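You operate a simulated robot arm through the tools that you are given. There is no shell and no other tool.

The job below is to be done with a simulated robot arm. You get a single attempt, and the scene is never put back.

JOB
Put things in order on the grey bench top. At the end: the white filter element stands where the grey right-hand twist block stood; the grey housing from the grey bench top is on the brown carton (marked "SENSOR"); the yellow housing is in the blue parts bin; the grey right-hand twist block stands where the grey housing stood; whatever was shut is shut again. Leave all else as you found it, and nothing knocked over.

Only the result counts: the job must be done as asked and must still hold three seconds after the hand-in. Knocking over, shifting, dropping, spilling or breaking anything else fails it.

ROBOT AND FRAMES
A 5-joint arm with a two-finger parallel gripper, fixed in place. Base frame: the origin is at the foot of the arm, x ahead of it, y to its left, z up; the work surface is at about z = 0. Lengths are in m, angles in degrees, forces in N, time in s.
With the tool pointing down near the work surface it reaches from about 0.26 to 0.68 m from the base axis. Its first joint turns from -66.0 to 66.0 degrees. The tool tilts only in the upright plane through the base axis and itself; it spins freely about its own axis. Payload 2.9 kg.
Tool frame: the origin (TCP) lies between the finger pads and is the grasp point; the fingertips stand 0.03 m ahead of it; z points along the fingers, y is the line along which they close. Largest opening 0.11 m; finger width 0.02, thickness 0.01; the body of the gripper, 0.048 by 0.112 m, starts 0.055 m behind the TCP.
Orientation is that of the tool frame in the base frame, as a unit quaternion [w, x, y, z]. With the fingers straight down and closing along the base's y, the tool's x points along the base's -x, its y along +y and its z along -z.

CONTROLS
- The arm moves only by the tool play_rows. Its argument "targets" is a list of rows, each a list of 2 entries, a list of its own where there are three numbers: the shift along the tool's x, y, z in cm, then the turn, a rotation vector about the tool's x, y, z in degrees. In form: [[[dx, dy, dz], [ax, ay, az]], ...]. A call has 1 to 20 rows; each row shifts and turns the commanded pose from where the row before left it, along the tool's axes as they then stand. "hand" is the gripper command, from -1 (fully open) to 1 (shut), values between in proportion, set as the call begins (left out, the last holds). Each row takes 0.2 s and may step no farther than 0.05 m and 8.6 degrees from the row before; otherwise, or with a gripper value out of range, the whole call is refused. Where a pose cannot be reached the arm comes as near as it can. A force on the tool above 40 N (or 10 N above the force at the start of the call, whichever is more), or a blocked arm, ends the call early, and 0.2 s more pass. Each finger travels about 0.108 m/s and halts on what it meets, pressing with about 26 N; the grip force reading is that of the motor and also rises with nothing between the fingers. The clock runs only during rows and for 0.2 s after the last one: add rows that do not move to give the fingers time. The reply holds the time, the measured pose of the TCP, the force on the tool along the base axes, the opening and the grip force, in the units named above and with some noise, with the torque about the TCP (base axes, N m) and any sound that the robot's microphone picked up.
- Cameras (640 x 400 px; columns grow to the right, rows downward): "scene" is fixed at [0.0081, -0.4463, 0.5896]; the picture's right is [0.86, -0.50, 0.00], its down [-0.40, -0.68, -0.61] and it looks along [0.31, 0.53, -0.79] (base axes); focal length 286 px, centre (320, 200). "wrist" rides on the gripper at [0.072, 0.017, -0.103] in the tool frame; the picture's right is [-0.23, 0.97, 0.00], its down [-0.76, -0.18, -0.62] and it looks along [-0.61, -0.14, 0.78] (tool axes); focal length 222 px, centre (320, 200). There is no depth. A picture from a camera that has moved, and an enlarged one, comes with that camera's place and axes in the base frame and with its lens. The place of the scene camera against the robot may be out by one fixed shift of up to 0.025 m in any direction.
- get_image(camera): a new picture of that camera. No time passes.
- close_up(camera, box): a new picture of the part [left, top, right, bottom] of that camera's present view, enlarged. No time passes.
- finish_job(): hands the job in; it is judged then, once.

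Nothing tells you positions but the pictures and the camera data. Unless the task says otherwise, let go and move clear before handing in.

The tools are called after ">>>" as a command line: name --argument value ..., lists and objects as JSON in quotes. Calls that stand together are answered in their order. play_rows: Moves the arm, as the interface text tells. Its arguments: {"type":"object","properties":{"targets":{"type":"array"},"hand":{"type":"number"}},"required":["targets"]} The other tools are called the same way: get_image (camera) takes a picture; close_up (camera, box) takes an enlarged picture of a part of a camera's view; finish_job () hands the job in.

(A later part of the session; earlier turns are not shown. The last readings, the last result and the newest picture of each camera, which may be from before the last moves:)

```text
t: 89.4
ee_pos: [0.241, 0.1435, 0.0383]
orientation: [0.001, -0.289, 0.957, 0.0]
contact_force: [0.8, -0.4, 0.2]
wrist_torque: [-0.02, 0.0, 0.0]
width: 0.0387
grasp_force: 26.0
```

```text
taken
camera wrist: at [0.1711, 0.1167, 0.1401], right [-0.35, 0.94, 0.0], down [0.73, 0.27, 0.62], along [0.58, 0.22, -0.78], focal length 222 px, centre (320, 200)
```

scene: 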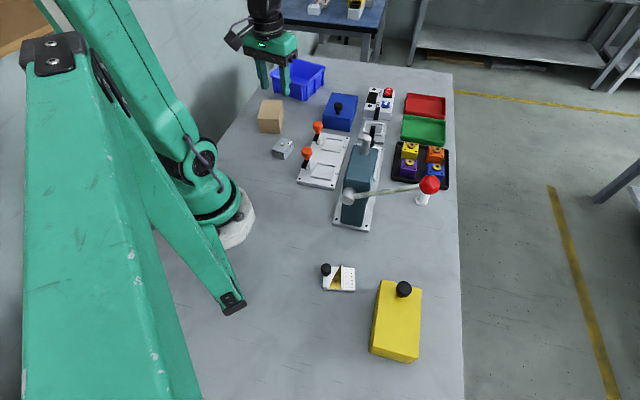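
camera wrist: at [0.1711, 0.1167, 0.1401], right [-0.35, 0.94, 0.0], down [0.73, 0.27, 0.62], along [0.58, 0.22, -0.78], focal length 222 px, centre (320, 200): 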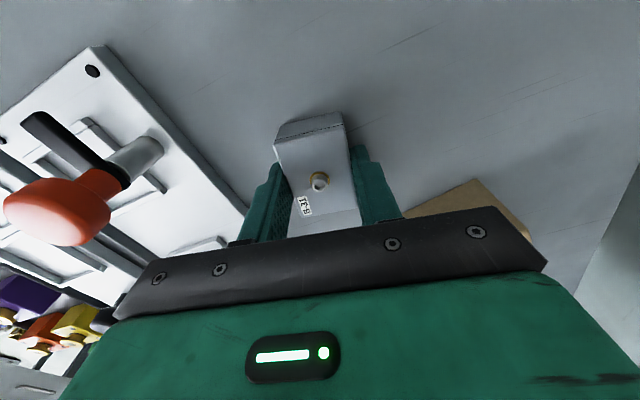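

>>> play_rows --targets '[[[0, 0, -1], [0, 0, 0]], [[0, 0, -3], [0, 0, 0]], [[0, 0, -4], [0, 0, 0]], [[0, 0, -4], [0, 0, 0]], [[0, 0, -3], [0, 0, 0]]]'

>>> play_rows --targets '[[[0, 0, 0], [0, 0, -7.8]], [[0, 0, 0], [0, 0, -7.8]], [[0, 0, 0], [0, 0, -7.8]], [[-4.4, 1.7, 0], [0, 0, 0]], [[-4.4, 1.7, 0], [0, 0, 0]], [[-4.4, 1.7, 0], [0, 0, 0]], [[0, 0, 0], [0, 0, 0]]]'

>>> get_image --camera "wrist"

>>> get_image --camera "scene"

```text
t: 90.6
ee_pos: [0.2417, 0.1442, 0.1889]
orientation: [0.001, -0.29, 0.957, 0.001]
contact_force: [0.3, 0.2, 0.6]
wrist_torque: [-0.01, 0.01, 0.02]
width: 0.0001
grasp_force: 26.6
```

```text
t: 92.2
ee_pos: [0.268, 0.2813, 0.1893]
orientation: [0.002, -0.477, 0.879, 0.0]
contact_force: [-0.6, 1.0, 0.8]
wrist_torque: [0.01, 0.01, 0.01]
width: 0.0
grasp_force: 25.5
```

```text
taken
camera wrist: at [0.2136, 0.2292, 0.2917], right [-0.69, 0.72, 0.0], down [0.56, 0.54, 0.63], along [0.45, 0.43, -0.78], focal length 222 px, centre (320, 200)
```

wrist: 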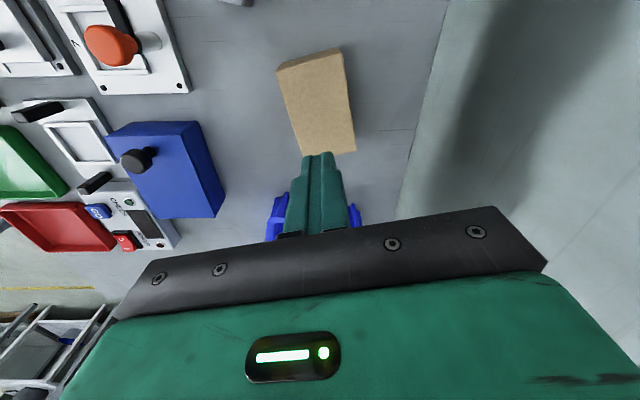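

```text
taken
```

scene: 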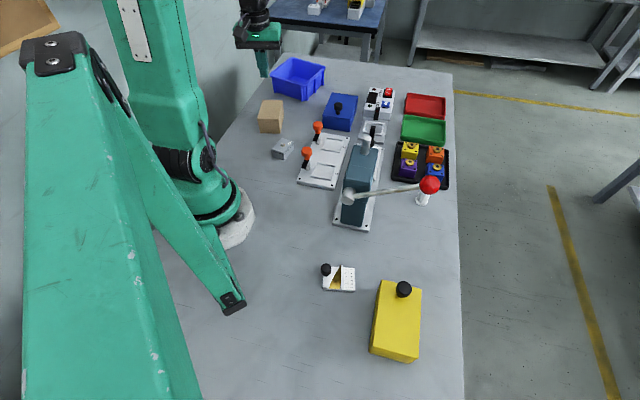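

The gripper lost B-31 during the lift; its width went to 0. I need to see what state the housing is in.

>>> close_up --camera "scene" --box '[264, 130, 304, 165]'

>>> close_up --camera "wrist" --box '[180, 0, 380, 120]'

```text
11.43 times, centred on (284, 148) of scene
camera zoom: at [0.0081, -0.4463, 0.5896], right [0.86, -0.5, 0.0], down [-0.4, -0.68, -0.61], along [0.31, 0.53, -0.79], focal length 3272 px, centre (731, 800)
```

zoom: 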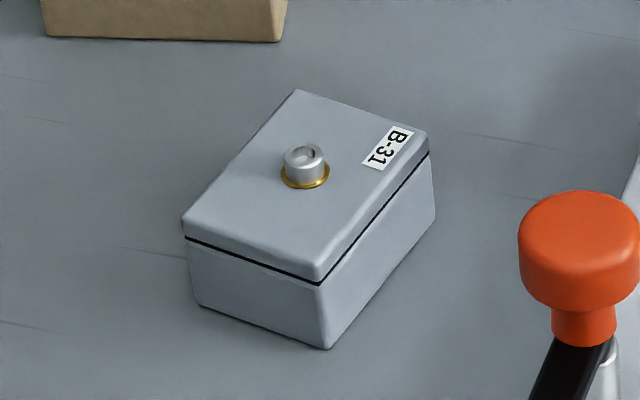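

```text
3.20 times, centred on (280, 60) of wrist
camera zoom: at [0.2136, 0.2292, 0.2917], right [-0.69, 0.72, 0.0], down [0.56, 0.54, 0.63], along [0.45, 0.43, -0.78], focal length 711 px, centre (448, 648)
```

zoom: 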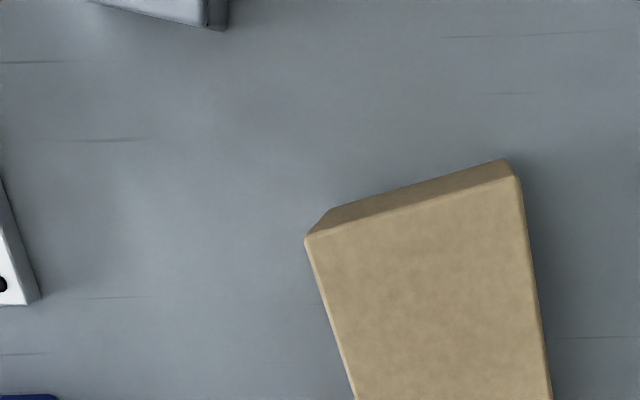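

B-31 is upright and within a millimetre of its old place, so it just slipped out. I'll go back and try again with a firmer settle and a slow lift while watching the load.

>>> play_rows --targets '[[[4.4, -1.7, 0], [0, 0, 0]], [[4.4, -1.7, 0], [0, 0, 0]], [[4.4, -1.7, 0], [0, 0, 0]], [[0, 0, 0], [0, 0, 7.8]], [[0, 0, 0], [0, 0, 7.8]], [[0, 0, 0], [0, 0, 7.8]], [[0, 0, 4], [0, 0, 0]], [[0, 0, 3], [0, 0, 0]], [[0, 0, 0], [0, 0, 0]]]' --hand -0.18

>>> get_image --camera "wrist"

>>> close_up --camera "wrist" --box '[220, 70, 440, 230]'

```text
t: 94.2
ee_pos: [0.2402, 0.1422, 0.1181]
orientation: [-0.001, -0.288, 0.958, 0.0]
contact_force: [-0.6, -0.3, 0.8]
wrist_torque: [0.02, 0.05, 0.02]
width: 0.0649
grasp_force: 0.0
```

```text
taken
camera wrist: at [0.1707, 0.1156, 0.22], right [-0.35, 0.94, 0.0], down [0.73, 0.27, 0.62], along [0.58, 0.22, -0.78], focal length 222 px, centre (320, 200)
```

wrist: 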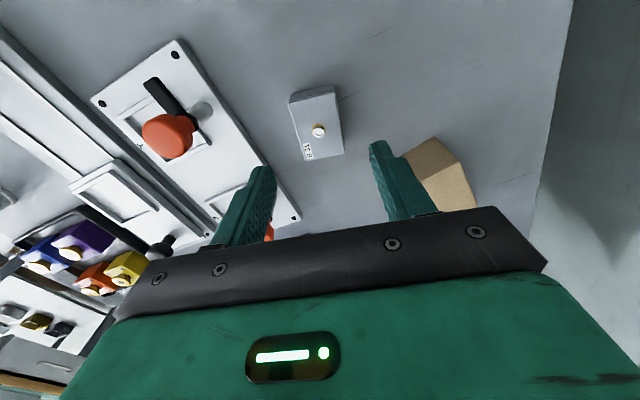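

```text
2.50 times, centred on (330, 150) of wrist
camera zoom: at [0.1707, 0.1156, 0.22], right [-0.35, 0.94, 0.0], down [0.73, 0.27, 0.62], along [0.58, 0.22, -0.78], focal length 555 px, centre (295, 325)
```

zoom: 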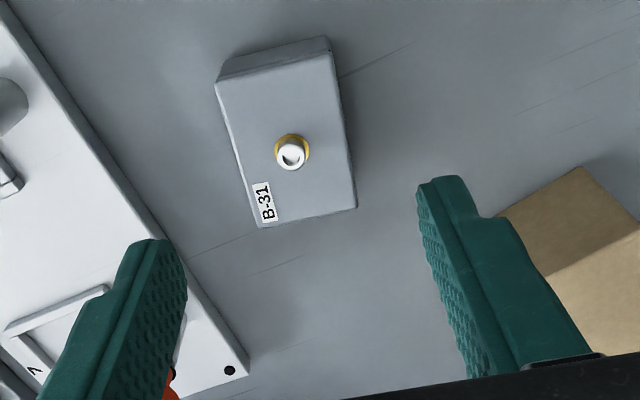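

>>> play_rows --targets '[[[0, 0, 4], [0, 0, 0]], [[0, 0, 3], [0, 0, 0]], [[0, 0, 1.3], [0, 0, 0]], [[0, 0, 0], [0, 0, 0]]]'

>>> play_rows --targets '[[[0, 0, 0], [0, 0, 0]], [[0, 0, 0], [0, 0, 0]], [[0, 0, 0], [0, 0, 0]], [[0, 0, 0], [0, 0, 0]], [[0, 0, 0], [0, 0, 0]], [[0, 0, 0], [0, 0, 0]]]' --hand 1

>>> close_up --camera "wrist" --box '[220, 90, 440, 250]'

>>> close_up --camera "scene" --box '[254, 110, 314, 165]'

```text
t: 95.2
ee_pos: [0.2391, 0.1412, 0.0346]
orientation: [0.0, -0.289, 0.957, -0.001]
contact_force: [-0.3, 0.2, 0.4]
wrist_torque: [0.03, -0.01, -0.01]
width: 0.0651
grasp_force: 0.1
```

```text
t: 96.6
ee_pos: [0.2401, 0.142, 0.0344]
orientation: [0.0, -0.289, 0.957, 0.0]
contact_force: [0.0, -0.1, 0.0]
wrist_torque: [0.05, -0.01, 0.0]
width: 0.0392
grasp_force: 26.5
```

```text
2.50 times, centred on (330, 170) of wrist
camera zoom: at [0.1701, 0.1151, 0.1364], right [-0.35, 0.94, 0.0], down [0.73, 0.27, 0.62], along [0.58, 0.22, -0.78], focal length 555 px, centre (295, 275)
```

zoom: 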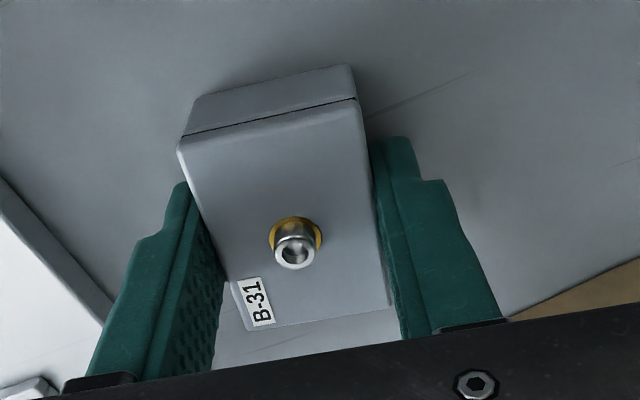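

```text
7.27 times, centred on (284, 138) of scene
camera zoom: at [0.0081, -0.4463, 0.5896], right [0.86, -0.5, 0.0], down [-0.4, -0.68, -0.61], along [0.31, 0.53, -0.79], focal length 2082 px, centre (582, 654)
```

zoom: 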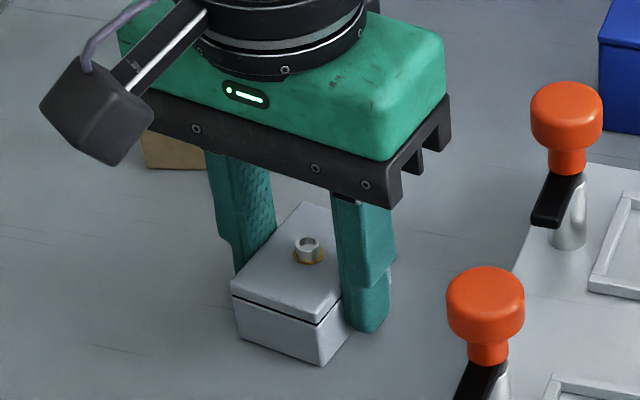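

>>> play_rows --targets '[[[0, 0, -0.1], [0, 0, 0]], [[0, 0, -0.1], [0, 0, 0]], [[0, 0, -0.1], [0, 0, 0]], [[0, 0, 0], [0, 0, 0]]]'

>>> play_rows --targets '[[[0, 0, -0.1], [0, 0, 0]], [[0, 0, -0.1], [0, 0, 0]], [[0, 0, -0.1], [0, 0, 0]], [[0, 0, -0.1], [0, 0, 0]], [[0, 0, 0], [0, 0, 0]]]'

>>> close_up --camera "wrist" --box '[220, 90, 440, 250]'

>>> close_up --camera "scene" --box '[254, 110, 314, 165]'

```text
t: 97.6
ee_pos: [0.2398, 0.1409, 0.0377]
orientation: [0.0, -0.289, 0.957, 0.0]
contact_force: [-0.5, -0.1, -0.9]
wrist_torque: [0.0, -0.02, -0.02]
width: 0.0394
grasp_force: 25.9
```

```text
t: 98.8
ee_pos: [0.2397, 0.1409, 0.0415]
orientation: [0.0, -0.288, 0.958, 0.0]
contact_force: [1.3, 0.8, -1.2]
wrist_torque: [0.03, -0.02, 0.02]
width: 0.039
grasp_force: 26.3
```

```text
2.50 times, centred on (330, 170) of wrist
camera zoom: at [0.1702, 0.1161, 0.1437], right [-0.35, 0.94, 0.0], down [0.73, 0.27, 0.62], along [0.58, 0.22, -0.78], focal length 555 px, centre (295, 275)
```

zoom: 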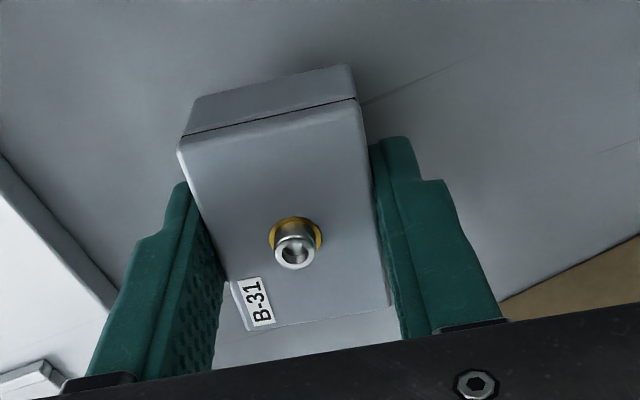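

```text
7.27 times, centred on (284, 138) of scene
camera zoom: at [0.0081, -0.4463, 0.5896], right [0.86, -0.5, 0.0], down [-0.4, -0.68, -0.61], along [0.31, 0.53, -0.79], focal length 2082 px, centre (582, 654)
```

zoom: 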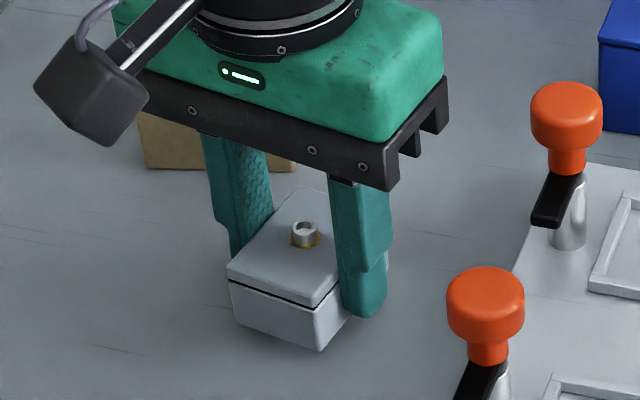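

It's coming up with the gripper this time. I'll lift gently, with slow acceleration.

>>> play_rows --targets '[[[0, 0, -0.2], [0, 0, 0]], [[0, 0, -0.4], [0, 0, 0]], [[0, 0, -0.6], [0, 0, 0]], [[0, 0, -0.8], [0, 0, 0]], [[0, 0, -1], [0, 0, 0]], [[0, 0, -1], [0, 0, 0]], [[0, 0, -1], [0, 0, 0]], [[0, 0, -1], [0, 0, 0]], [[0, 0, -0.8], [0, 0, 0]], [[0, 0, -0.5], [0, 0, 0]], [[0, 0, -0.2], [0, 0, 0]]]'

>>> get_image --camera "wrist"

```text
t: 101.2
ee_pos: [0.2398, 0.1423, 0.1183]
orientation: [0.0, -0.289, 0.957, -0.001]
contact_force: [0.6, -0.3, 0.0]
wrist_torque: [0.03, 0.0, -0.01]
width: 0.0393
grasp_force: 26.0
```

```text
taken
camera wrist: at [0.1703, 0.1161, 0.2198], right [-0.35, 0.94, 0.0], down [0.73, 0.27, 0.62], along [0.58, 0.22, -0.78], focal length 222 px, centre (320, 200)
```

wrist: 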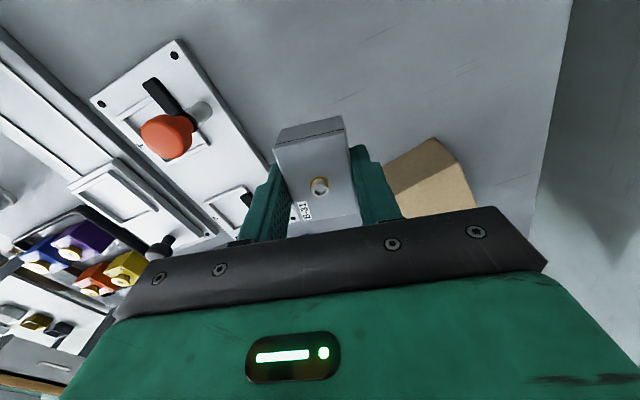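

>>> play_rows --targets '[[[0, 0, -0.4], [0, 0, 0]], [[0, 0, -0.8], [0, 0, 0]], [[0, 0, -0.8], [0, 0, -2]], [[0, 0, -0.4], [0, 0, -4]], [[0, 0, 0], [0, 0, -4.4]], [[0, 0, 0], [0, 0, -4.4]], [[0, 0, 0], [0, 0, -4.4]], [[0, 0, 0], [0, 0, -3]], [[0, 0, 0], [0, 0, -1.2]]]'

>>> play_rows --targets '[[[-0.4, 0.15, 0], [0, 0, 0]], [[-0.8, 0.31, 0], [0, 0, 0]], [[-1.2, 0.46, 0], [0, 0, 0]], [[-1.34, 0.51, 0], [0, 0, 0]], [[-1.47, 0.56, 0], [0, 0, 0]], [[-1.47, 0.56, 0], [0, 0, 0]], [[-1.47, 0.56, 0], [0, 0, 0]], [[-1.47, 0.56, 0], [0, 0, 0]], [[-1.34, 0.51, 0], [0, 0, 0]], [[-1.2, 0.46, 0], [0, 0, 0]], [[-0.8, 0.31, 0], [0, 0, 0]], [[-0.4, 0.15, 0], [0, 0, 0]], [[0, 0, 0], [0, 0, 0]]]'

>>> get_image --camera "wrist"

>>> close_up --camera "scene" --box '[234, 60, 324, 150]'

```text
t: 103.2
ee_pos: [0.2397, 0.141, 0.1406]
orientation: [0.0, -0.476, 0.879, 0.0]
contact_force: [-0.6, -0.4, -0.2]
wrist_torque: [0.03, -0.01, -0.01]
width: 0.0394
grasp_force: 25.8
```

```text
t: 106.0
ee_pos: [0.2698, 0.2817, 0.1408]
orientation: [0.002, -0.477, 0.879, 0.0]
contact_force: [-0.5, 0.1, -0.9]
wrist_torque: [0.04, -0.03, 0.01]
width: 0.0392
grasp_force: 26.4
```

```text
taken
camera wrist: at [0.2163, 0.2298, 0.2439], right [-0.69, 0.72, 0.0], down [0.56, 0.54, 0.62], along [0.45, 0.43, -0.78], focal length 222 px, centre (320, 200)
```

wrist: 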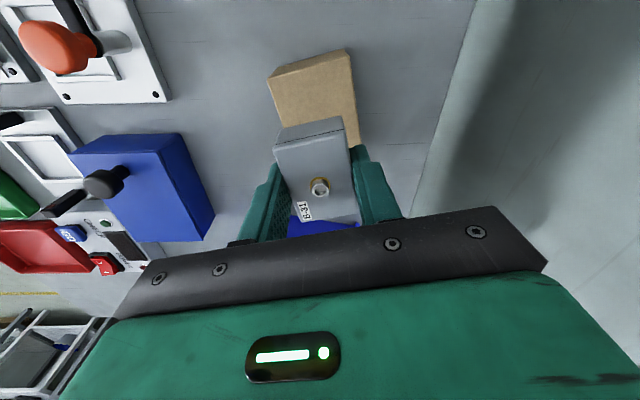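

```text
4.44 times, centred on (279, 105) of scene
camera zoom: at [0.0081, -0.4463, 0.5896], right [0.86, -0.5, 0.0], down [-0.4, -0.68, -0.61], along [0.31, 0.53, -0.79], focal length 1272 px, centre (502, 622)
```

zoom: 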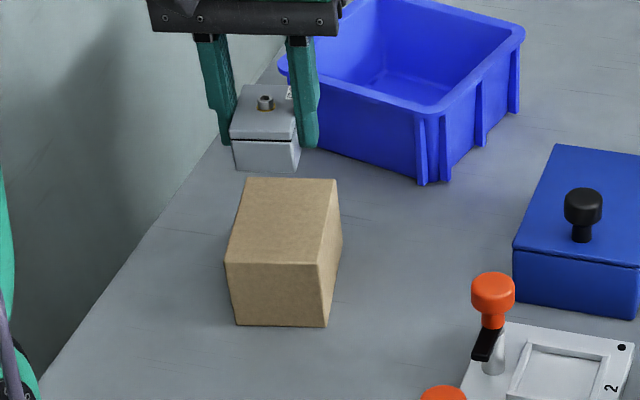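

>>> close_up --camera "wrist" --box '[220, 30, 420, 230]'

```text
2.00 times, centred on (320, 130) of wrist
camera zoom: at [0.2163, 0.2298, 0.2439], right [-0.69, 0.72, 0.0], down [0.56, 0.54, 0.62], along [0.45, 0.43, -0.78], focal length 444 px, centre (320, 340)
```

zoom: 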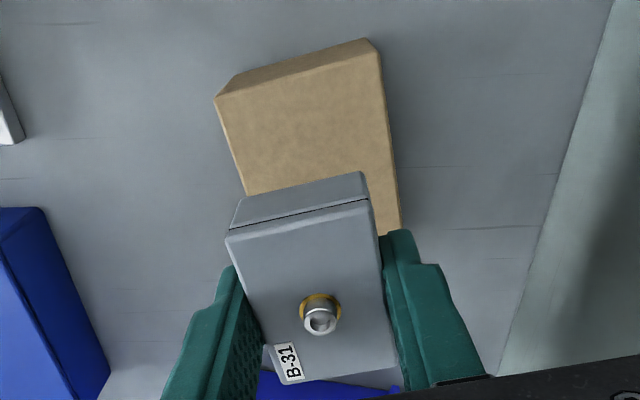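

>>> play_rows --targets '[[[0, 0, 0.4], [0, 0, 0]], [[0, 0, 0.8], [0, 0, 0]], [[0, 0, 1], [0, 0, 0]], [[0, 0, 1], [0, 0, 0]], [[0, 0, 0.8], [0, 0, 0]], [[0, 0, 0.4], [0, 0, 0]], [[0, 0, 0.2], [0, 0, 0]]]'

>>> close_up --camera "scene" --box '[234, 60, 324, 150]'

```text
t: 107.6
ee_pos: [0.2694, 0.2821, 0.0956]
orientation: [0.001, -0.478, 0.879, 0.0]
contact_force: [-0.1, -0.2, 0.1]
wrist_torque: [0.0, -0.03, -0.01]
width: 0.0393
grasp_force: 25.7
```

```text
4.44 times, centred on (279, 105) of scene
camera zoom: at [0.0081, -0.4463, 0.5896], right [0.86, -0.5, 0.0], down [-0.4, -0.68, -0.61], along [0.31, 0.53, -0.79], focal length 1272 px, centre (502, 622)
```

zoom: 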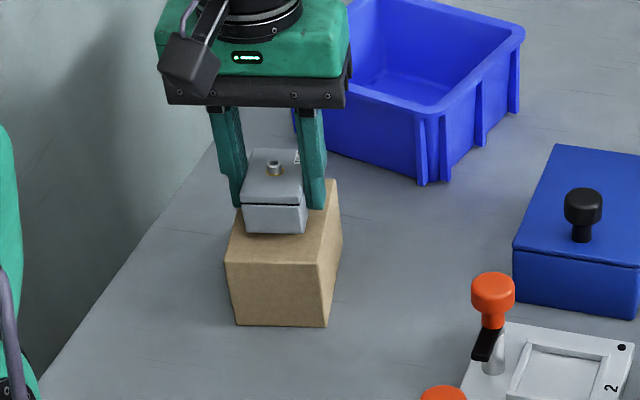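

>>> play_rows --targets '[[[0, 0, 0.15], [0, 0, 0]], [[0, 0, 0.15], [0, 0, 0]], [[0, 0, 0.1], [0, 0, 0]], [[0, 0, 0], [0, 0, 0]]]'

>>> play_rows --targets '[[[0, 0, 0.1], [0, 0, 0]], [[0, 0, 0.1], [0, 0, 0]], [[0, 0, 0], [0, 0, 0]]]'

```text
t: 108.6
ee_pos: [0.2695, 0.2813, 0.0909]
orientation: [0.001, -0.477, 0.879, 0.001]
contact_force: [1.3, 0.3, -0.6]
wrist_torque: [0.0, 0.01, -0.01]
width: 0.0392
grasp_force: 26.2
```

```text
t: 109.4
ee_pos: [0.2698, 0.281, 0.0893]
orientation: [0.001, -0.476, 0.879, 0.001]
contact_force: [-0.8, 0.3, -0.7]
wrist_torque: [0.01, 0.04, 0.01]
width: 0.0393
grasp_force: 26.1
```

>>> play_rows --targets '[[[0, 0, 0.1], [0, 0, 0]], [[0, 0, 0.1], [0, 0, 0]], [[0, 0, 0], [0, 0, 0]]]'

>>> close_up --camera "scene" --box '[249, 80, 309, 140]'

```text
t: 110.2
ee_pos: [0.2685, 0.2813, 0.0885]
orientation: [0.002, -0.477, 0.879, 0.001]
contact_force: [-2.2, -3.0, 18.1]
wrist_torque: [-0.29, 0.26, -0.01]
width: 0.0394
grasp_force: 25.8
```

```text
6.67 times, centred on (279, 110) of scene
camera zoom: at [0.008, -0.4464, 0.5895], right [0.86, -0.5, 0.0], down [-0.4, -0.68, -0.61], along [0.31, 0.53, -0.79], focal length 1909 px, centre (593, 800)
```

zoom: 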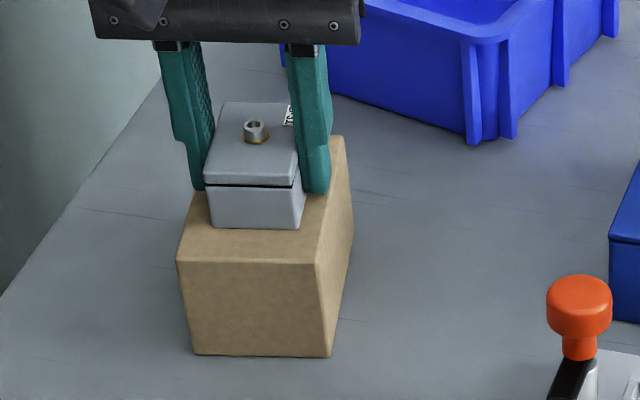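

Contact with the carton top is made. I'll relax slightly, open gently and rise.

>>> play_rows --targets '[[[0, 0, -0.07], [0, 0, 0]], [[0, 0, 0], [0, 0, 0]]]'

>>> play_rows --targets '[[[0, 0, 0], [0, 0, 0]], [[0, 0, 0], [0, 0, 0]]]' --hand 0.1

>>> play_rows --targets '[[[0, 0, 0], [0, 0, 0]], [[0, 0, -0.5], [0, 0, 0]], [[0, 0, -1], [0, 0, 0]], [[0, 0, -2], [0, 0, 0]], [[0, 0, -3], [0, 0, 0]], [[0, 0, -4], [0, 0, 0]]]' --hand -0.18

>>> get_image --camera "wrist"

>>> close_up --camera "scene" --box '[249, 80, 309, 140]'

```text
t: 110.8
ee_pos: [0.2701, 0.2826, 0.0887]
orientation: [0.002, -0.476, 0.879, 0.001]
contact_force: [1.7, -2.3, 15.6]
wrist_torque: [-0.26, 0.04, 0.0]
width: 0.0393
grasp_force: 26.3
```

```text
t: 111.4
ee_pos: [0.2695, 0.2817, 0.089]
orientation: [0.001, -0.478, 0.878, 0.0]
contact_force: [-0.7, 0.1, 0.4]
wrist_torque: [-0.04, 0.0, -0.01]
width: 0.0495
grasp_force: 0.1
```

```text
t: 112.8
ee_pos: [0.2699, 0.2809, 0.1925]
orientation: [0.001, -0.477, 0.879, 0.001]
contact_force: [-0.3, 0.4, -1.0]
wrist_torque: [0.03, -0.02, -0.02]
width: 0.0649
grasp_force: 0.1
```

```text
taken
camera wrist: at [0.2158, 0.2286, 0.2957], right [-0.69, 0.72, 0.0], down [0.56, 0.54, 0.62], along [0.45, 0.43, -0.78], focal length 222 px, centre (320, 200)
```

wrist: 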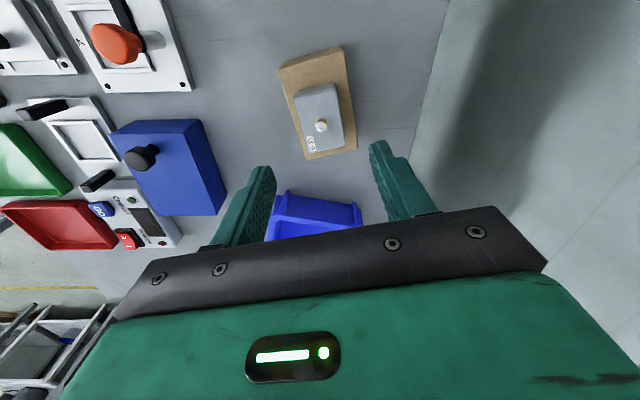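

```text
6.67 times, centred on (279, 110) of scene
camera zoom: at [0.0081, -0.4463, 0.5896], right [0.86, -0.5, 0.0], down [-0.4, -0.68, -0.61], along [0.31, 0.53, -0.79], focal length 1909 px, centre (593, 800)
```

zoom: 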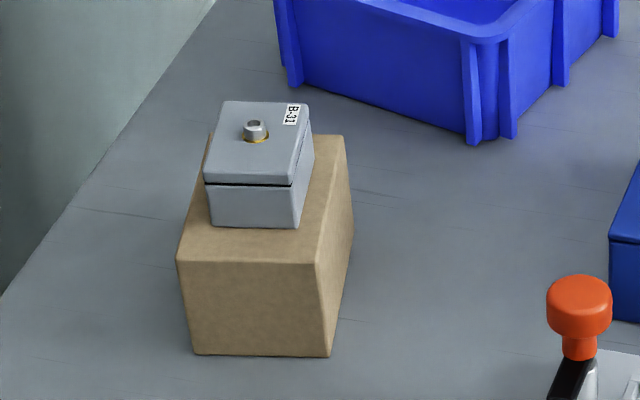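

The housing now sits upright on the carton. Next is the twist block: I'll travel around the base at height to above its black knob.

>>> play_rows --targets '[[[0, 0, -4.75], [0, 0, -1.5]], [[0, 0, -4.75], [0, 0, 0]], [[0, 0, -4.75], [0, 0, 0]], [[3.07, -3.64, 0], [0, 0, 0]], [[3.07, -3.64, 0], [0, 0, 0]], [[3.07, -3.64, 0], [0, 0, 0]], [[3.07, -3.64, 0], [0, 0, 0]], [[3.41, -2.09, 0], [0, 0, 0]], [[3.41, -2.09, 0], [0, 0, 0]], [[3.41, -2.09, 0], [0, 0, 0]], [[3.41, -2.09, 0], [0, 0, 0]], [[3.41, -2.09, 0], [0, 0, 0]]]'

>>> play_rows --targets '[[[4.52, 1.45, 0], [0, 0, 0]], [[4.52, 1.45, 0], [0, 0, 0]], [[4.52, 1.45, 0], [0, 0, 0]], [[4.52, 1.45, 0], [0, 0, 0]], [[4.52, 1.45, 0], [0, 0, 0]], [[0, 0, 4], [0, 0, 0]], [[0, 0, 4], [0, 0, 0]], [[0, 0, 0], [0, 0, 0]]]'

>>> get_image --camera "wrist"

>>> close_up --camera "wrist" --box '[220, 40, 420, 190]'

>>> get_image --camera "scene"

```text
t: 115.4
ee_pos: [0.3316, -0.1009, 0.3332]
orientation: [-0.002, -0.488, 0.873, 0.002]
contact_force: [-0.1, 0.3, -0.1]
wrist_torque: [0.01, -0.04, -0.01]
width: 0.065
grasp_force: 0.1
```

```text
t: 117.2
ee_pos: [0.1507, -0.2538, 0.251]
orientation: [0.0, -0.489, 0.872, 0.004]
contact_force: [0.0, -0.1, -0.1]
wrist_torque: [-0.02, -0.04, 0.0]
width: 0.0649
grasp_force: 0.2
```

```text
taken
camera wrist: at [0.0987, -0.3066, 0.3531], right [-0.71, 0.7, 0.01], down [0.55, 0.55, 0.62], along [0.44, 0.45, -0.78], focal length 222 px, centre (320, 200)
```

wrist: 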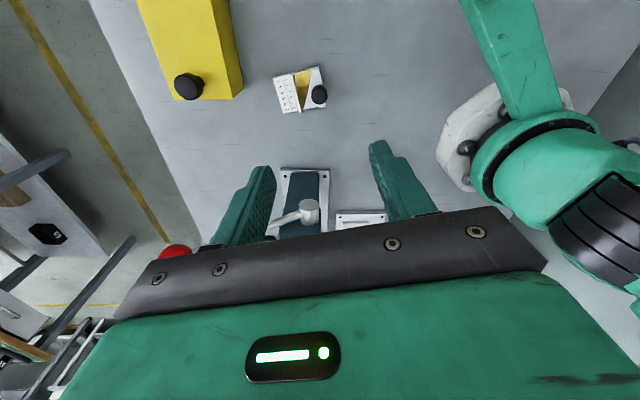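

```text
2.67 times, centred on (320, 115) of wrist
camera zoom: at [0.0987, -0.3066, 0.3531], right [-0.71, 0.7, 0.01], down [0.55, 0.55, 0.62], along [0.44, 0.45, -0.78], focal length 592 px, centre (320, 427)
```

zoom: 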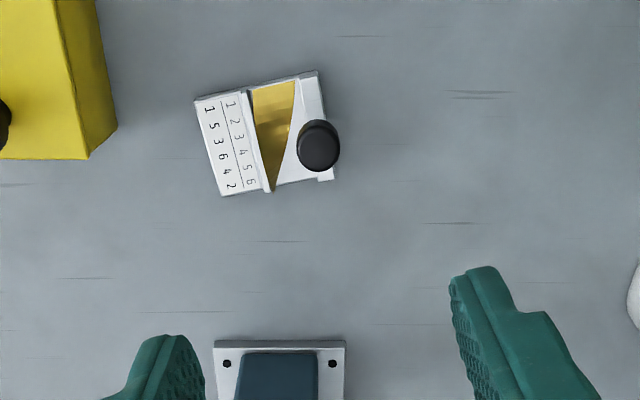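

```text
taken
```

scene: 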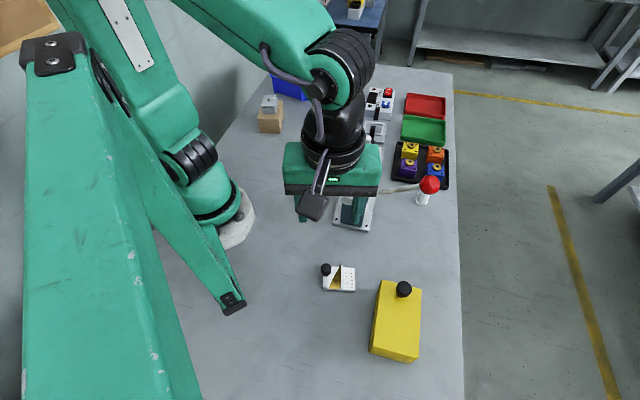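

>>> play_rows --targets '[[[0.3, 0, 4], [0, 0, 1]], [[0, 0, 4.5], [0, 0, 0]], [[0, 0, 4.5], [0, 0, 0]], [[0, 0, 0], [0, 0, 0]]]' --hand 0.15

>>> get_image --camera "wrist"

>>> close_up --camera "wrist" --box '[220, 70, 420, 220]'

>>> close_up --camera "scene" --box '[290, 200, 390, 310]'

```text
t: 118.2
ee_pos: [0.1471, -0.2555, 0.1234]
orientation: [0.0, -0.481, 0.876, 0.004]
contact_force: [-0.4, -0.3, -0.2]
wrist_torque: [-0.02, 0.0, -0.03]
width: 0.047
grasp_force: 0.1
```

```text
taken
camera wrist: at [0.0948, -0.308, 0.2245], right [-0.7, 0.72, 0.01], down [0.56, 0.54, 0.62], along [0.44, 0.44, -0.78], focal length 222 px, centre (320, 200)
```

wrist: 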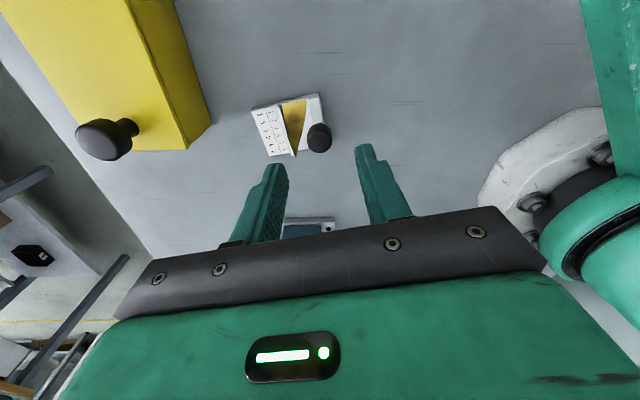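

```text
2.67 times, centred on (320, 145) of wrist
camera zoom: at [0.0948, -0.308, 0.2245], right [-0.7, 0.72, 0.01], down [0.56, 0.54, 0.62], along [0.44, 0.44, -0.78], focal length 592 px, centre (320, 347)
```

zoom: 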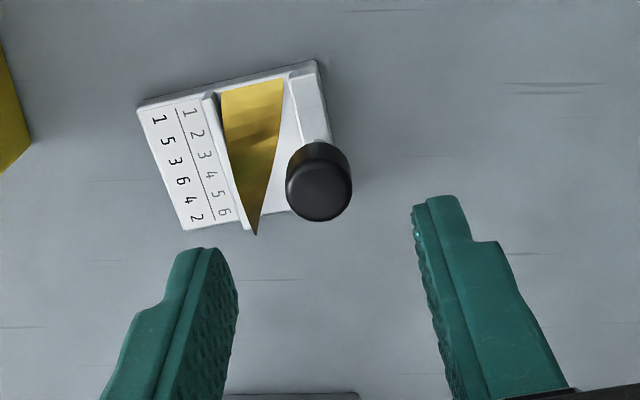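

```text
3.64 times, centred on (340, 255) of scene
camera zoom: at [0.0081, -0.4463, 0.5896], right [0.86, -0.5, 0.0], down [-0.4, -0.68, -0.61], along [0.31, 0.53, -0.79], focal length 1041 px, centre (247, 0)
```

zoom: 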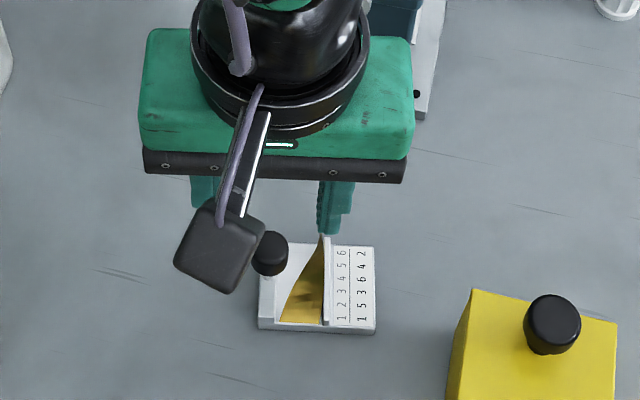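

>>> play_rows --targets '[[[-0.1, -0.15, 3], [0, 0, 0]], [[0, 0, 2], [0, 0, 0]], [[0, 0, 1], [0, 0, 0]], [[0, 0, 0], [0, 0, 0]]]'

>>> close_up --camera "wrist" --box '[220, 70, 420, 220]'

>>> close_up --camera "scene" --box '[290, 200, 390, 310]'

```text
t: 119.2
ee_pos: [0.1487, -0.2562, 0.0623]
orientation: [0.0, -0.481, 0.877, 0.004]
contact_force: [-0.1, -0.5, -0.1]
wrist_torque: [0.01, 0.0, 0.0]
width: 0.0468
grasp_force: 0.0
```

```text
2.67 times, centred on (320, 145) of wrist
camera zoom: at [0.0959, -0.3092, 0.1649], right [-0.7, 0.72, 0.01], down [0.56, 0.54, 0.62], along [0.44, 0.44, -0.78], focal length 592 px, centre (320, 347)
```

zoom: 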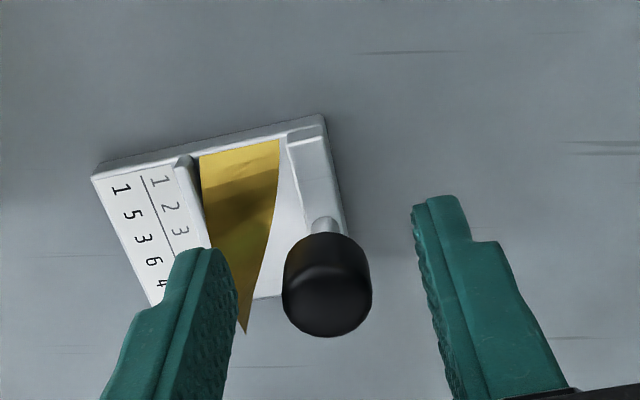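

```text
3.64 times, centred on (340, 255) of scene
camera zoom: at [0.0081, -0.4463, 0.5896], right [0.86, -0.5, 0.0], down [-0.4, -0.68, -0.61], along [0.31, 0.53, -0.79], focal length 1041 px, centre (247, 0)
```

zoom: 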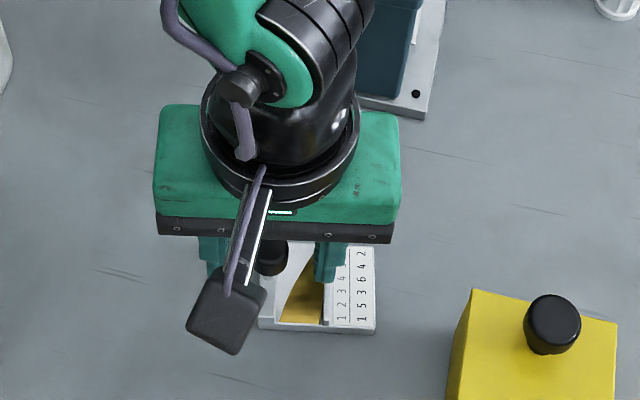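

>>> play_rows --targets '[[[0, 0, 0], [0, 0, 0]], [[0, 0, 0], [0, 0, 0]], [[0, 0, 0], [0, 0, 0]], [[0, 0, 0], [0, 0, 0]], [[0, 0, 0], [0, 0, 0]]]' --hand 1

>>> play_rows --targets '[[[0, 0, -0.1], [0, 0, 0]], [[0, 0, -0.1], [0, 0, 0]], [[0, 0, -0.2], [0, 0, 0]], [[0, 0, -0.2], [0, 0, 0]], [[0, 0, 0], [0, 0, 0]]]'

>>> close_up --camera "wrist" --box '[220, 70, 420, 220]'

>>> close_up --camera "scene" --box '[290, 200, 390, 310]'

```text
t: 120.4
ee_pos: [0.1469, -0.2569, 0.0642]
orientation: [0.0, -0.481, 0.877, 0.004]
contact_force: [0.1, -0.4, 0.2]
wrist_torque: [-0.05, -0.06, -0.03]
width: 0.0197
grasp_force: 26.2
```

```text
t: 121.6
ee_pos: [0.1486, -0.255, 0.0695]
orientation: [0.0, -0.481, 0.877, 0.003]
contact_force: [0.5, 0.0, -1.3]
wrist_torque: [0.04, -0.01, 0.0]
width: 0.0194
grasp_force: 25.7
```

```text
2.67 times, centred on (320, 145) of wrist
camera zoom: at [0.096, -0.3088, 0.1709], right [-0.7, 0.72, 0.01], down [0.56, 0.54, 0.62], along [0.44, 0.44, -0.78], focal length 592 px, centre (320, 347)
```

zoom: 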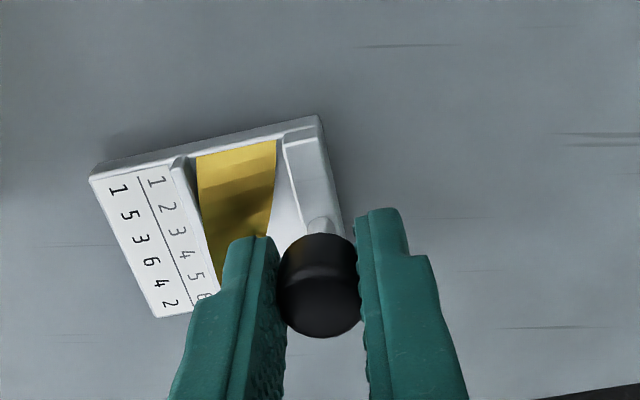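

```text
3.64 times, centred on (340, 255) of scene
camera zoom: at [0.0081, -0.4463, 0.5896], right [0.86, -0.5, 0.0], down [-0.4, -0.68, -0.61], along [0.31, 0.53, -0.79], focal length 1041 px, centre (247, 0)
```

zoom: 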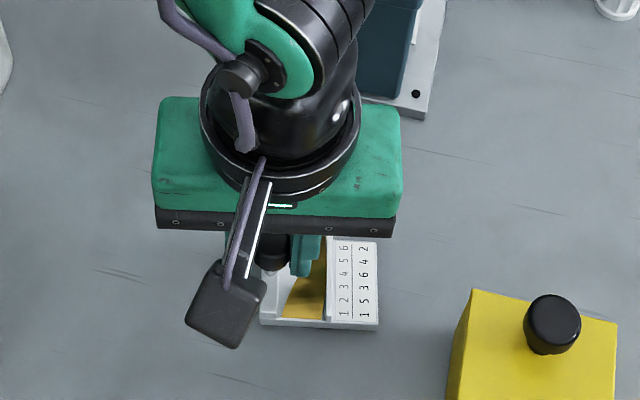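

The block lifts cleanly by its knob, so it's a free-standing piece as I thought. I'll raise it gently and carry it to the spot where B-31 stood.

>>> play_rows --targets '[[[0, 0, -0.3], [0, 0, 0]], [[0, 0, -0.6], [0, 0, 0]], [[0, 0, -0.9], [0, 0, 0]], [[0, 0, -1.2], [0, 0, 0]], [[0, 0, -1.5], [0, 0, 0]], [[0, 0, -1.5], [0, 0, 0]], [[0, 0, -1.5], [0, 0, 0]], [[0, 0, -1.5], [0, 0, 0]], [[0, 0, -1.5], [0, 0, 0]], [[0, 0, -1.5], [0, 0, 0]], [[0, 0, -1.5], [0, 0, 0]], [[0, 0, -1.5], [0, 0, 0]], [[0, 0, -1.2], [0, 0, 0]], [[0, 0, -0.8], [0, 0, 0]], [[0, 0, -0.4], [0, 0, 0]], [[0, 0, 0], [0, 0, 0]]]'

>>> get_image --camera "wrist"

>>> get_image --camera "scene"

```text
t: 125.0
ee_pos: [0.1493, -0.2579, 0.2437]
orientation: [0.0, -0.481, 0.877, 0.004]
contact_force: [-0.3, 0.3, -1.0]
wrist_torque: [-0.01, 0.0, 0.01]
width: 0.0193
grasp_force: 26.4
```

```text
taken
camera wrist: at [0.0975, -0.3095, 0.3457], right [-0.7, 0.72, 0.01], down [0.56, 0.54, 0.62], along [0.44, 0.44, -0.78], focal length 222 px, centre (320, 200)
```

wrist: 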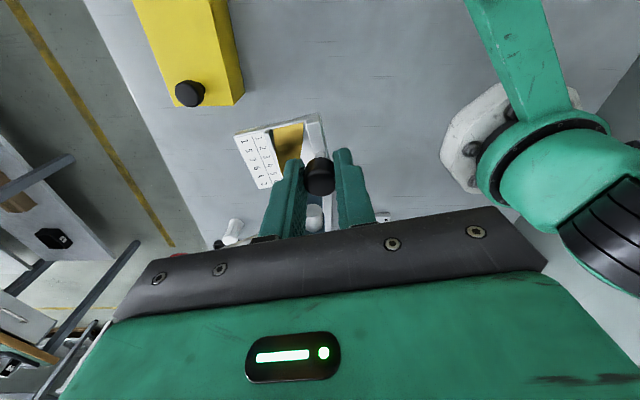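

```text
taken
```

scene: 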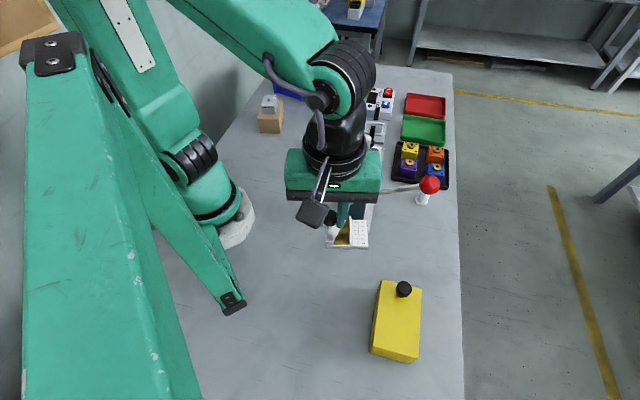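

>>> play_rows --targets '[[[0, 0, -0.5], [0, 0, 0]], [[0, 0, -1], [0, 0, 0]], [[0, 0, -1.5], [0, 0, 0]], [[0, 0, -1.5], [0, 0, 0]], [[0, 0, -1.5], [0, 0, 0]], [[0, 0, -1.5], [0, 0, 0]], [[0, 0, -1], [0, 0, 0]], [[0, 0, -0.5], [0, 0, 0]], [[0, 0, 0], [0, 0, 0]]]'

```text
t: 127.0
ee_pos: [0.1502, -0.2563, 0.3327]
orientation: [-0.001, -0.481, 0.876, 0.004]
contact_force: [-0.7, 0.5, -0.2]
wrist_torque: [-0.01, -0.01, 0.01]
width: 0.0193
grasp_force: 26.6
```

>>> play_rows --targets '[[[-0.68, -0.2, 0], [0, 0, 0]], [[-1.37, -0.41, 0], [0, 0, 0]], [[-2.05, -0.61, 0], [0, 0, 0]], [[-2.28, -0.68, 0], [0, 0, 0]], [[-2.51, -0.75, 0], [0, 0, 0]], [[-2.51, -0.75, 0], [0, 0, 0]], [[-2.51, -0.75, 0], [0, 0, 0]], [[-2.51, -0.75, 0], [0, 0, 0]], [[-2.28, -0.68, 0], [0, 0, 0]], [[-2.05, -0.61, 0], [0, 0, 0]], [[-1.37, -0.41, 0], [0, 0, 0]], [[-0.68, -0.2, 0], [0, 0, 0]], [[0, 0, 0], [0, 0, 2]], [[0, 0, 0], [0, 0, 4]], [[0, 0, 0], [0, 0, 5]], [[0, 0, 0], [0, 0, 6]], [[0, 0, 0], [0, 0, 6]], [[0, 0, 0], [0, 0, 6]], [[0, 0, 0], [0, 0, 6]], [[0, 0, 0], [0, 0, 6]]]'

>>> play_rows --targets '[[[0, 0, 0], [0, 0, 6]], [[0, 0, 0], [0, 0, 6]], [[0, 0, 0], [0, 0, 6]], [[0, 0, 0], [0, 0, 6]], [[0, 0, 0], [0, 0, 6]], [[0, 0, 0], [0, 0, 6]], [[0, 0, 0], [0, 0, 6]], [[0, 0, 0], [0, 0, 6]], [[0, 0, 0], [0, 0, 6]], [[0, 0, 0], [0, 0, 6]], [[0, 0, 0], [0, 0, 6]], [[0, 0, 0], [0, 0, 5]], [[0, 0, 0], [0, 0, 2]], [[0, 0, 0], [0, 0, 0]]]'

>>> get_image --camera "wrist"

>>> get_image --camera "scene"

```text
t: 131.2
ee_pos: [0.3297, -0.1024, 0.3331]
orientation: [-0.002, -0.142, 0.99, 0.001]
contact_force: [0.3, -1.2, -1.5]
wrist_torque: [0.01, 0.01, 0.02]
width: 0.0194
grasp_force: 26.6
```

```text
t: 134.2
ee_pos: [0.3312, -0.103, 0.3331]
orientation: [-0.002, 0.474, 0.88, -0.001]
contact_force: [-0.3, -1.2, -0.6]
wrist_torque: [-0.02, -0.04, 0.01]
width: 0.0194
grasp_force: 26.6
```

```text
taken
camera wrist: at [0.3053, -0.0328, 0.4356], right [0.94, 0.35, 0.0], down [0.27, -0.73, 0.62], along [0.21, -0.58, -0.78], focal length 222 px, centre (320, 200)
```

wrist: 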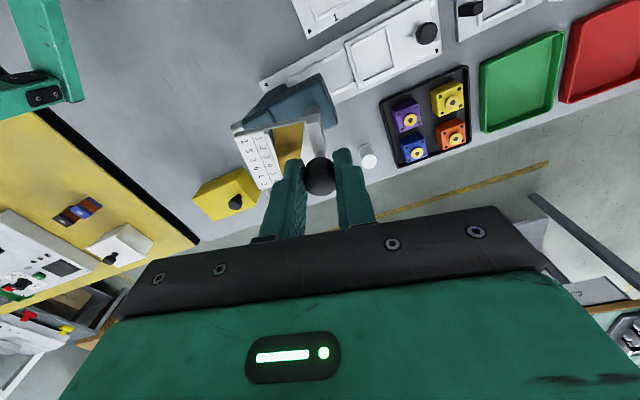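

```text
taken
```

scene: 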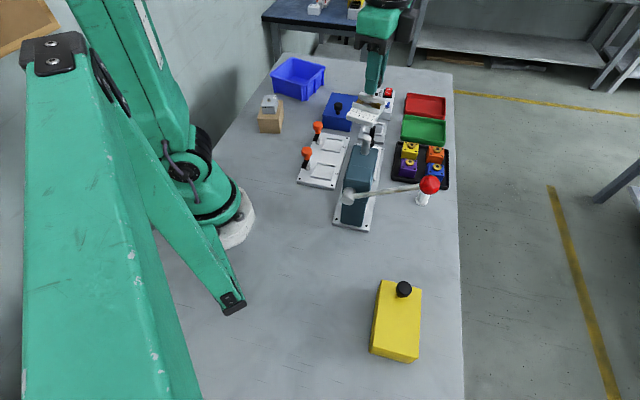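

>>> play_rows --targets '[[[0.54, 0.3, 0], [0, 0, 0]], [[1.34, 0.75, 0], [0, 0, 0]], [[2.14, 1.2, 0], [0, 0, 0]], [[2.68, 1.5, 0], [0, 0, 0]], [[2.68, 1.5, 0], [0, 0, 0]], [[2.14, 1.2, 0], [0, 0, 0]], [[1.34, 0.75, 0], [0, 0, 0]], [[0.54, 0.3, 0], [0, 0, 0]], [[0.48, 0.04, 0], [0, 0, 0]], [[1.2, 0.11, 0], [0, 0, 0]], [[1.91, 0.17, 0], [0, 0, 0]], [[2.39, 0.21, 0], [0, 0, 0]], [[2.39, 0.21, 0], [0, 0, 0]], [[1.91, 0.17, 0], [0, 0, 0]], [[1.2, 0.11, 0], [0, 0, 0]], [[0.48, 0.04, 0], [0, 0, 0]], [[0, 0, 0], [0, 0, 0]]]'

>>> get_image --camera "wrist"

>>> get_image --camera "scene"

```text
t: 137.8
ee_pos: [0.2626, 0.1557, 0.3344]
orientation: [0.0, 0.473, 0.881, 0.0]
contact_force: [-0.6, 0.0, -0.8]
wrist_torque: [0.0, 0.01, 0.03]
width: 0.0195
grasp_force: 25.8
```

```text
taken
camera wrist: at [0.2363, 0.2254, 0.4375], right [0.94, 0.35, 0.0], down [0.27, -0.73, 0.62], along [0.22, -0.58, -0.78], focal length 222 px, centre (320, 200)
```

wrist: 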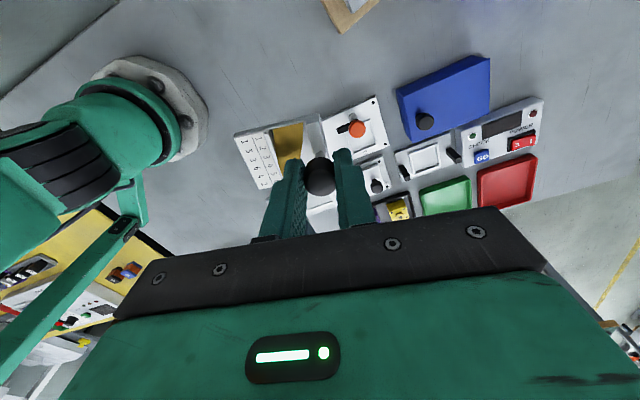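

```text
taken
```

scene: 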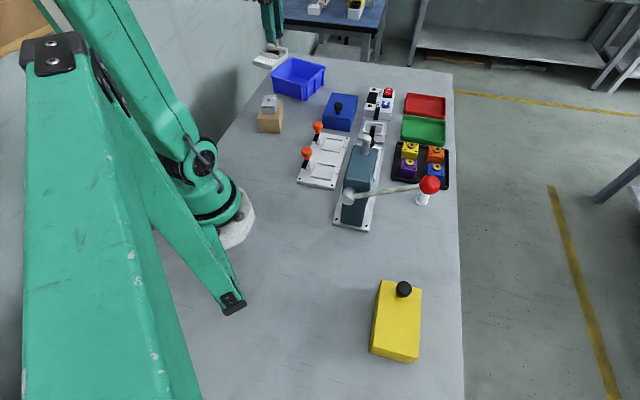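

>>> play_rows --targets '[[[0, 0, 0.5], [0, 0, 0]], [[0, 0, 1], [0, 0, 0]], [[0, 0, 1.5], [0, 0, 0]], [[0, 0, 2], [0, 0, 0]], [[0, 0, 2], [0, 0, 0]], [[0, 0, 2], [0, 0, 0]], [[0, 0, 2], [0, 0, 0]], [[0, 0, 2], [0, 0, 0]], [[0, 0, 2], [0, 0, 0]], [[0, 0, 2], [0, 0, 0]], [[0, 0, 1.5], [0, 0, 0]], [[0, 0, 1], [0, 0, 0]], [[0, 0, 0.5], [0, 0, 0]], [[0, 0, 0], [0, 0, 0]]]'

>>> get_image --camera "wrist"

>>> close_up --camera "scene" --box '[224, 80, 344, 180]'

```text
t: 140.8
ee_pos: [0.2608, 0.1575, 0.1347]
orientation: [0.0, 0.473, 0.881, 0.0]
contact_force: [0.6, 0.0, -0.6]
wrist_torque: [-0.01, -0.02, 0.0]
width: 0.0194
grasp_force: 26.3
```

```text
taken
camera wrist: at [0.2358, 0.2277, 0.2369], right [0.94, 0.35, 0.0], down [0.27, -0.73, 0.62], along [0.22, -0.58, -0.78], focal length 222 px, centre (320, 200)
```

wrist: 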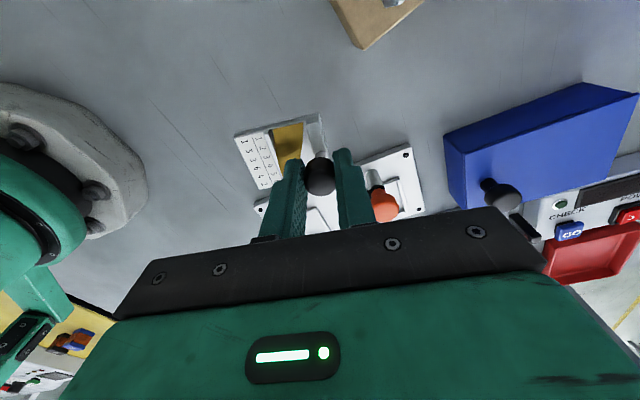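

```text
4.00 times, centred on (284, 130) of scene
camera zoom: at [0.0081, -0.4463, 0.5896], right [0.86, -0.5, 0.0], down [-0.4, -0.68, -0.61], along [0.31, 0.53, -0.79], focal length 1145 px, centre (464, 480)
```

zoom: 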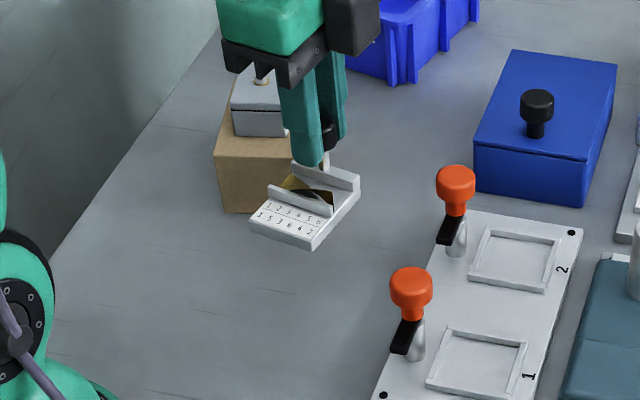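

>>> play_rows --targets '[[[0, 0, 0.5], [0, 0, 0]], [[0, 0, 1], [0, 0, 0]], [[0, 0, 1.2], [0, 0, 0]], [[0, 0, 1.2], [0, 0, 0]], [[0, 0, 1], [0, 0, 0]], [[0, 0, 0.6], [0, 0, 0]], [[0, 0, 0.4], [0, 0, 0]], [[0, 0, 0.2], [0, 0, 0]], [[0, 0, 0], [0, 0, 0]]]'

>>> close_up --camera "scene" --box '[244, 110, 324, 180]'

```text
t: 142.8
ee_pos: [0.2615, 0.1583, 0.0736]
orientation: [0.0, 0.473, 0.881, 0.0]
contact_force: [-0.5, -0.4, -1.4]
wrist_torque: [0.03, 0.0, 0.0]
width: 0.0194
grasp_force: 26.1
```

```text
5.71 times, centred on (284, 145) of scene
camera zoom: at [0.0081, -0.4463, 0.5896], right [0.86, -0.5, 0.0], down [-0.4, -0.68, -0.61], along [0.31, 0.53, -0.79], focal length 1636 px, centre (526, 514)
```

zoom: 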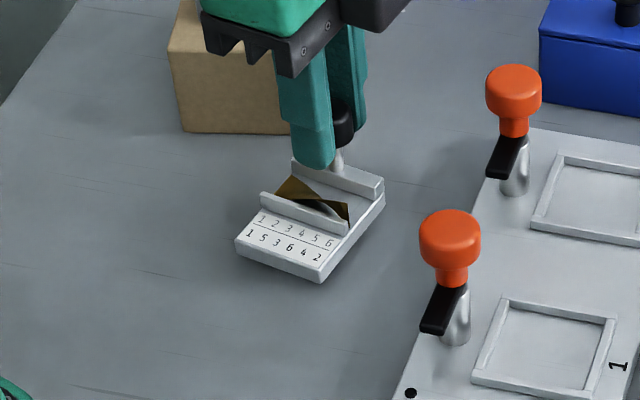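

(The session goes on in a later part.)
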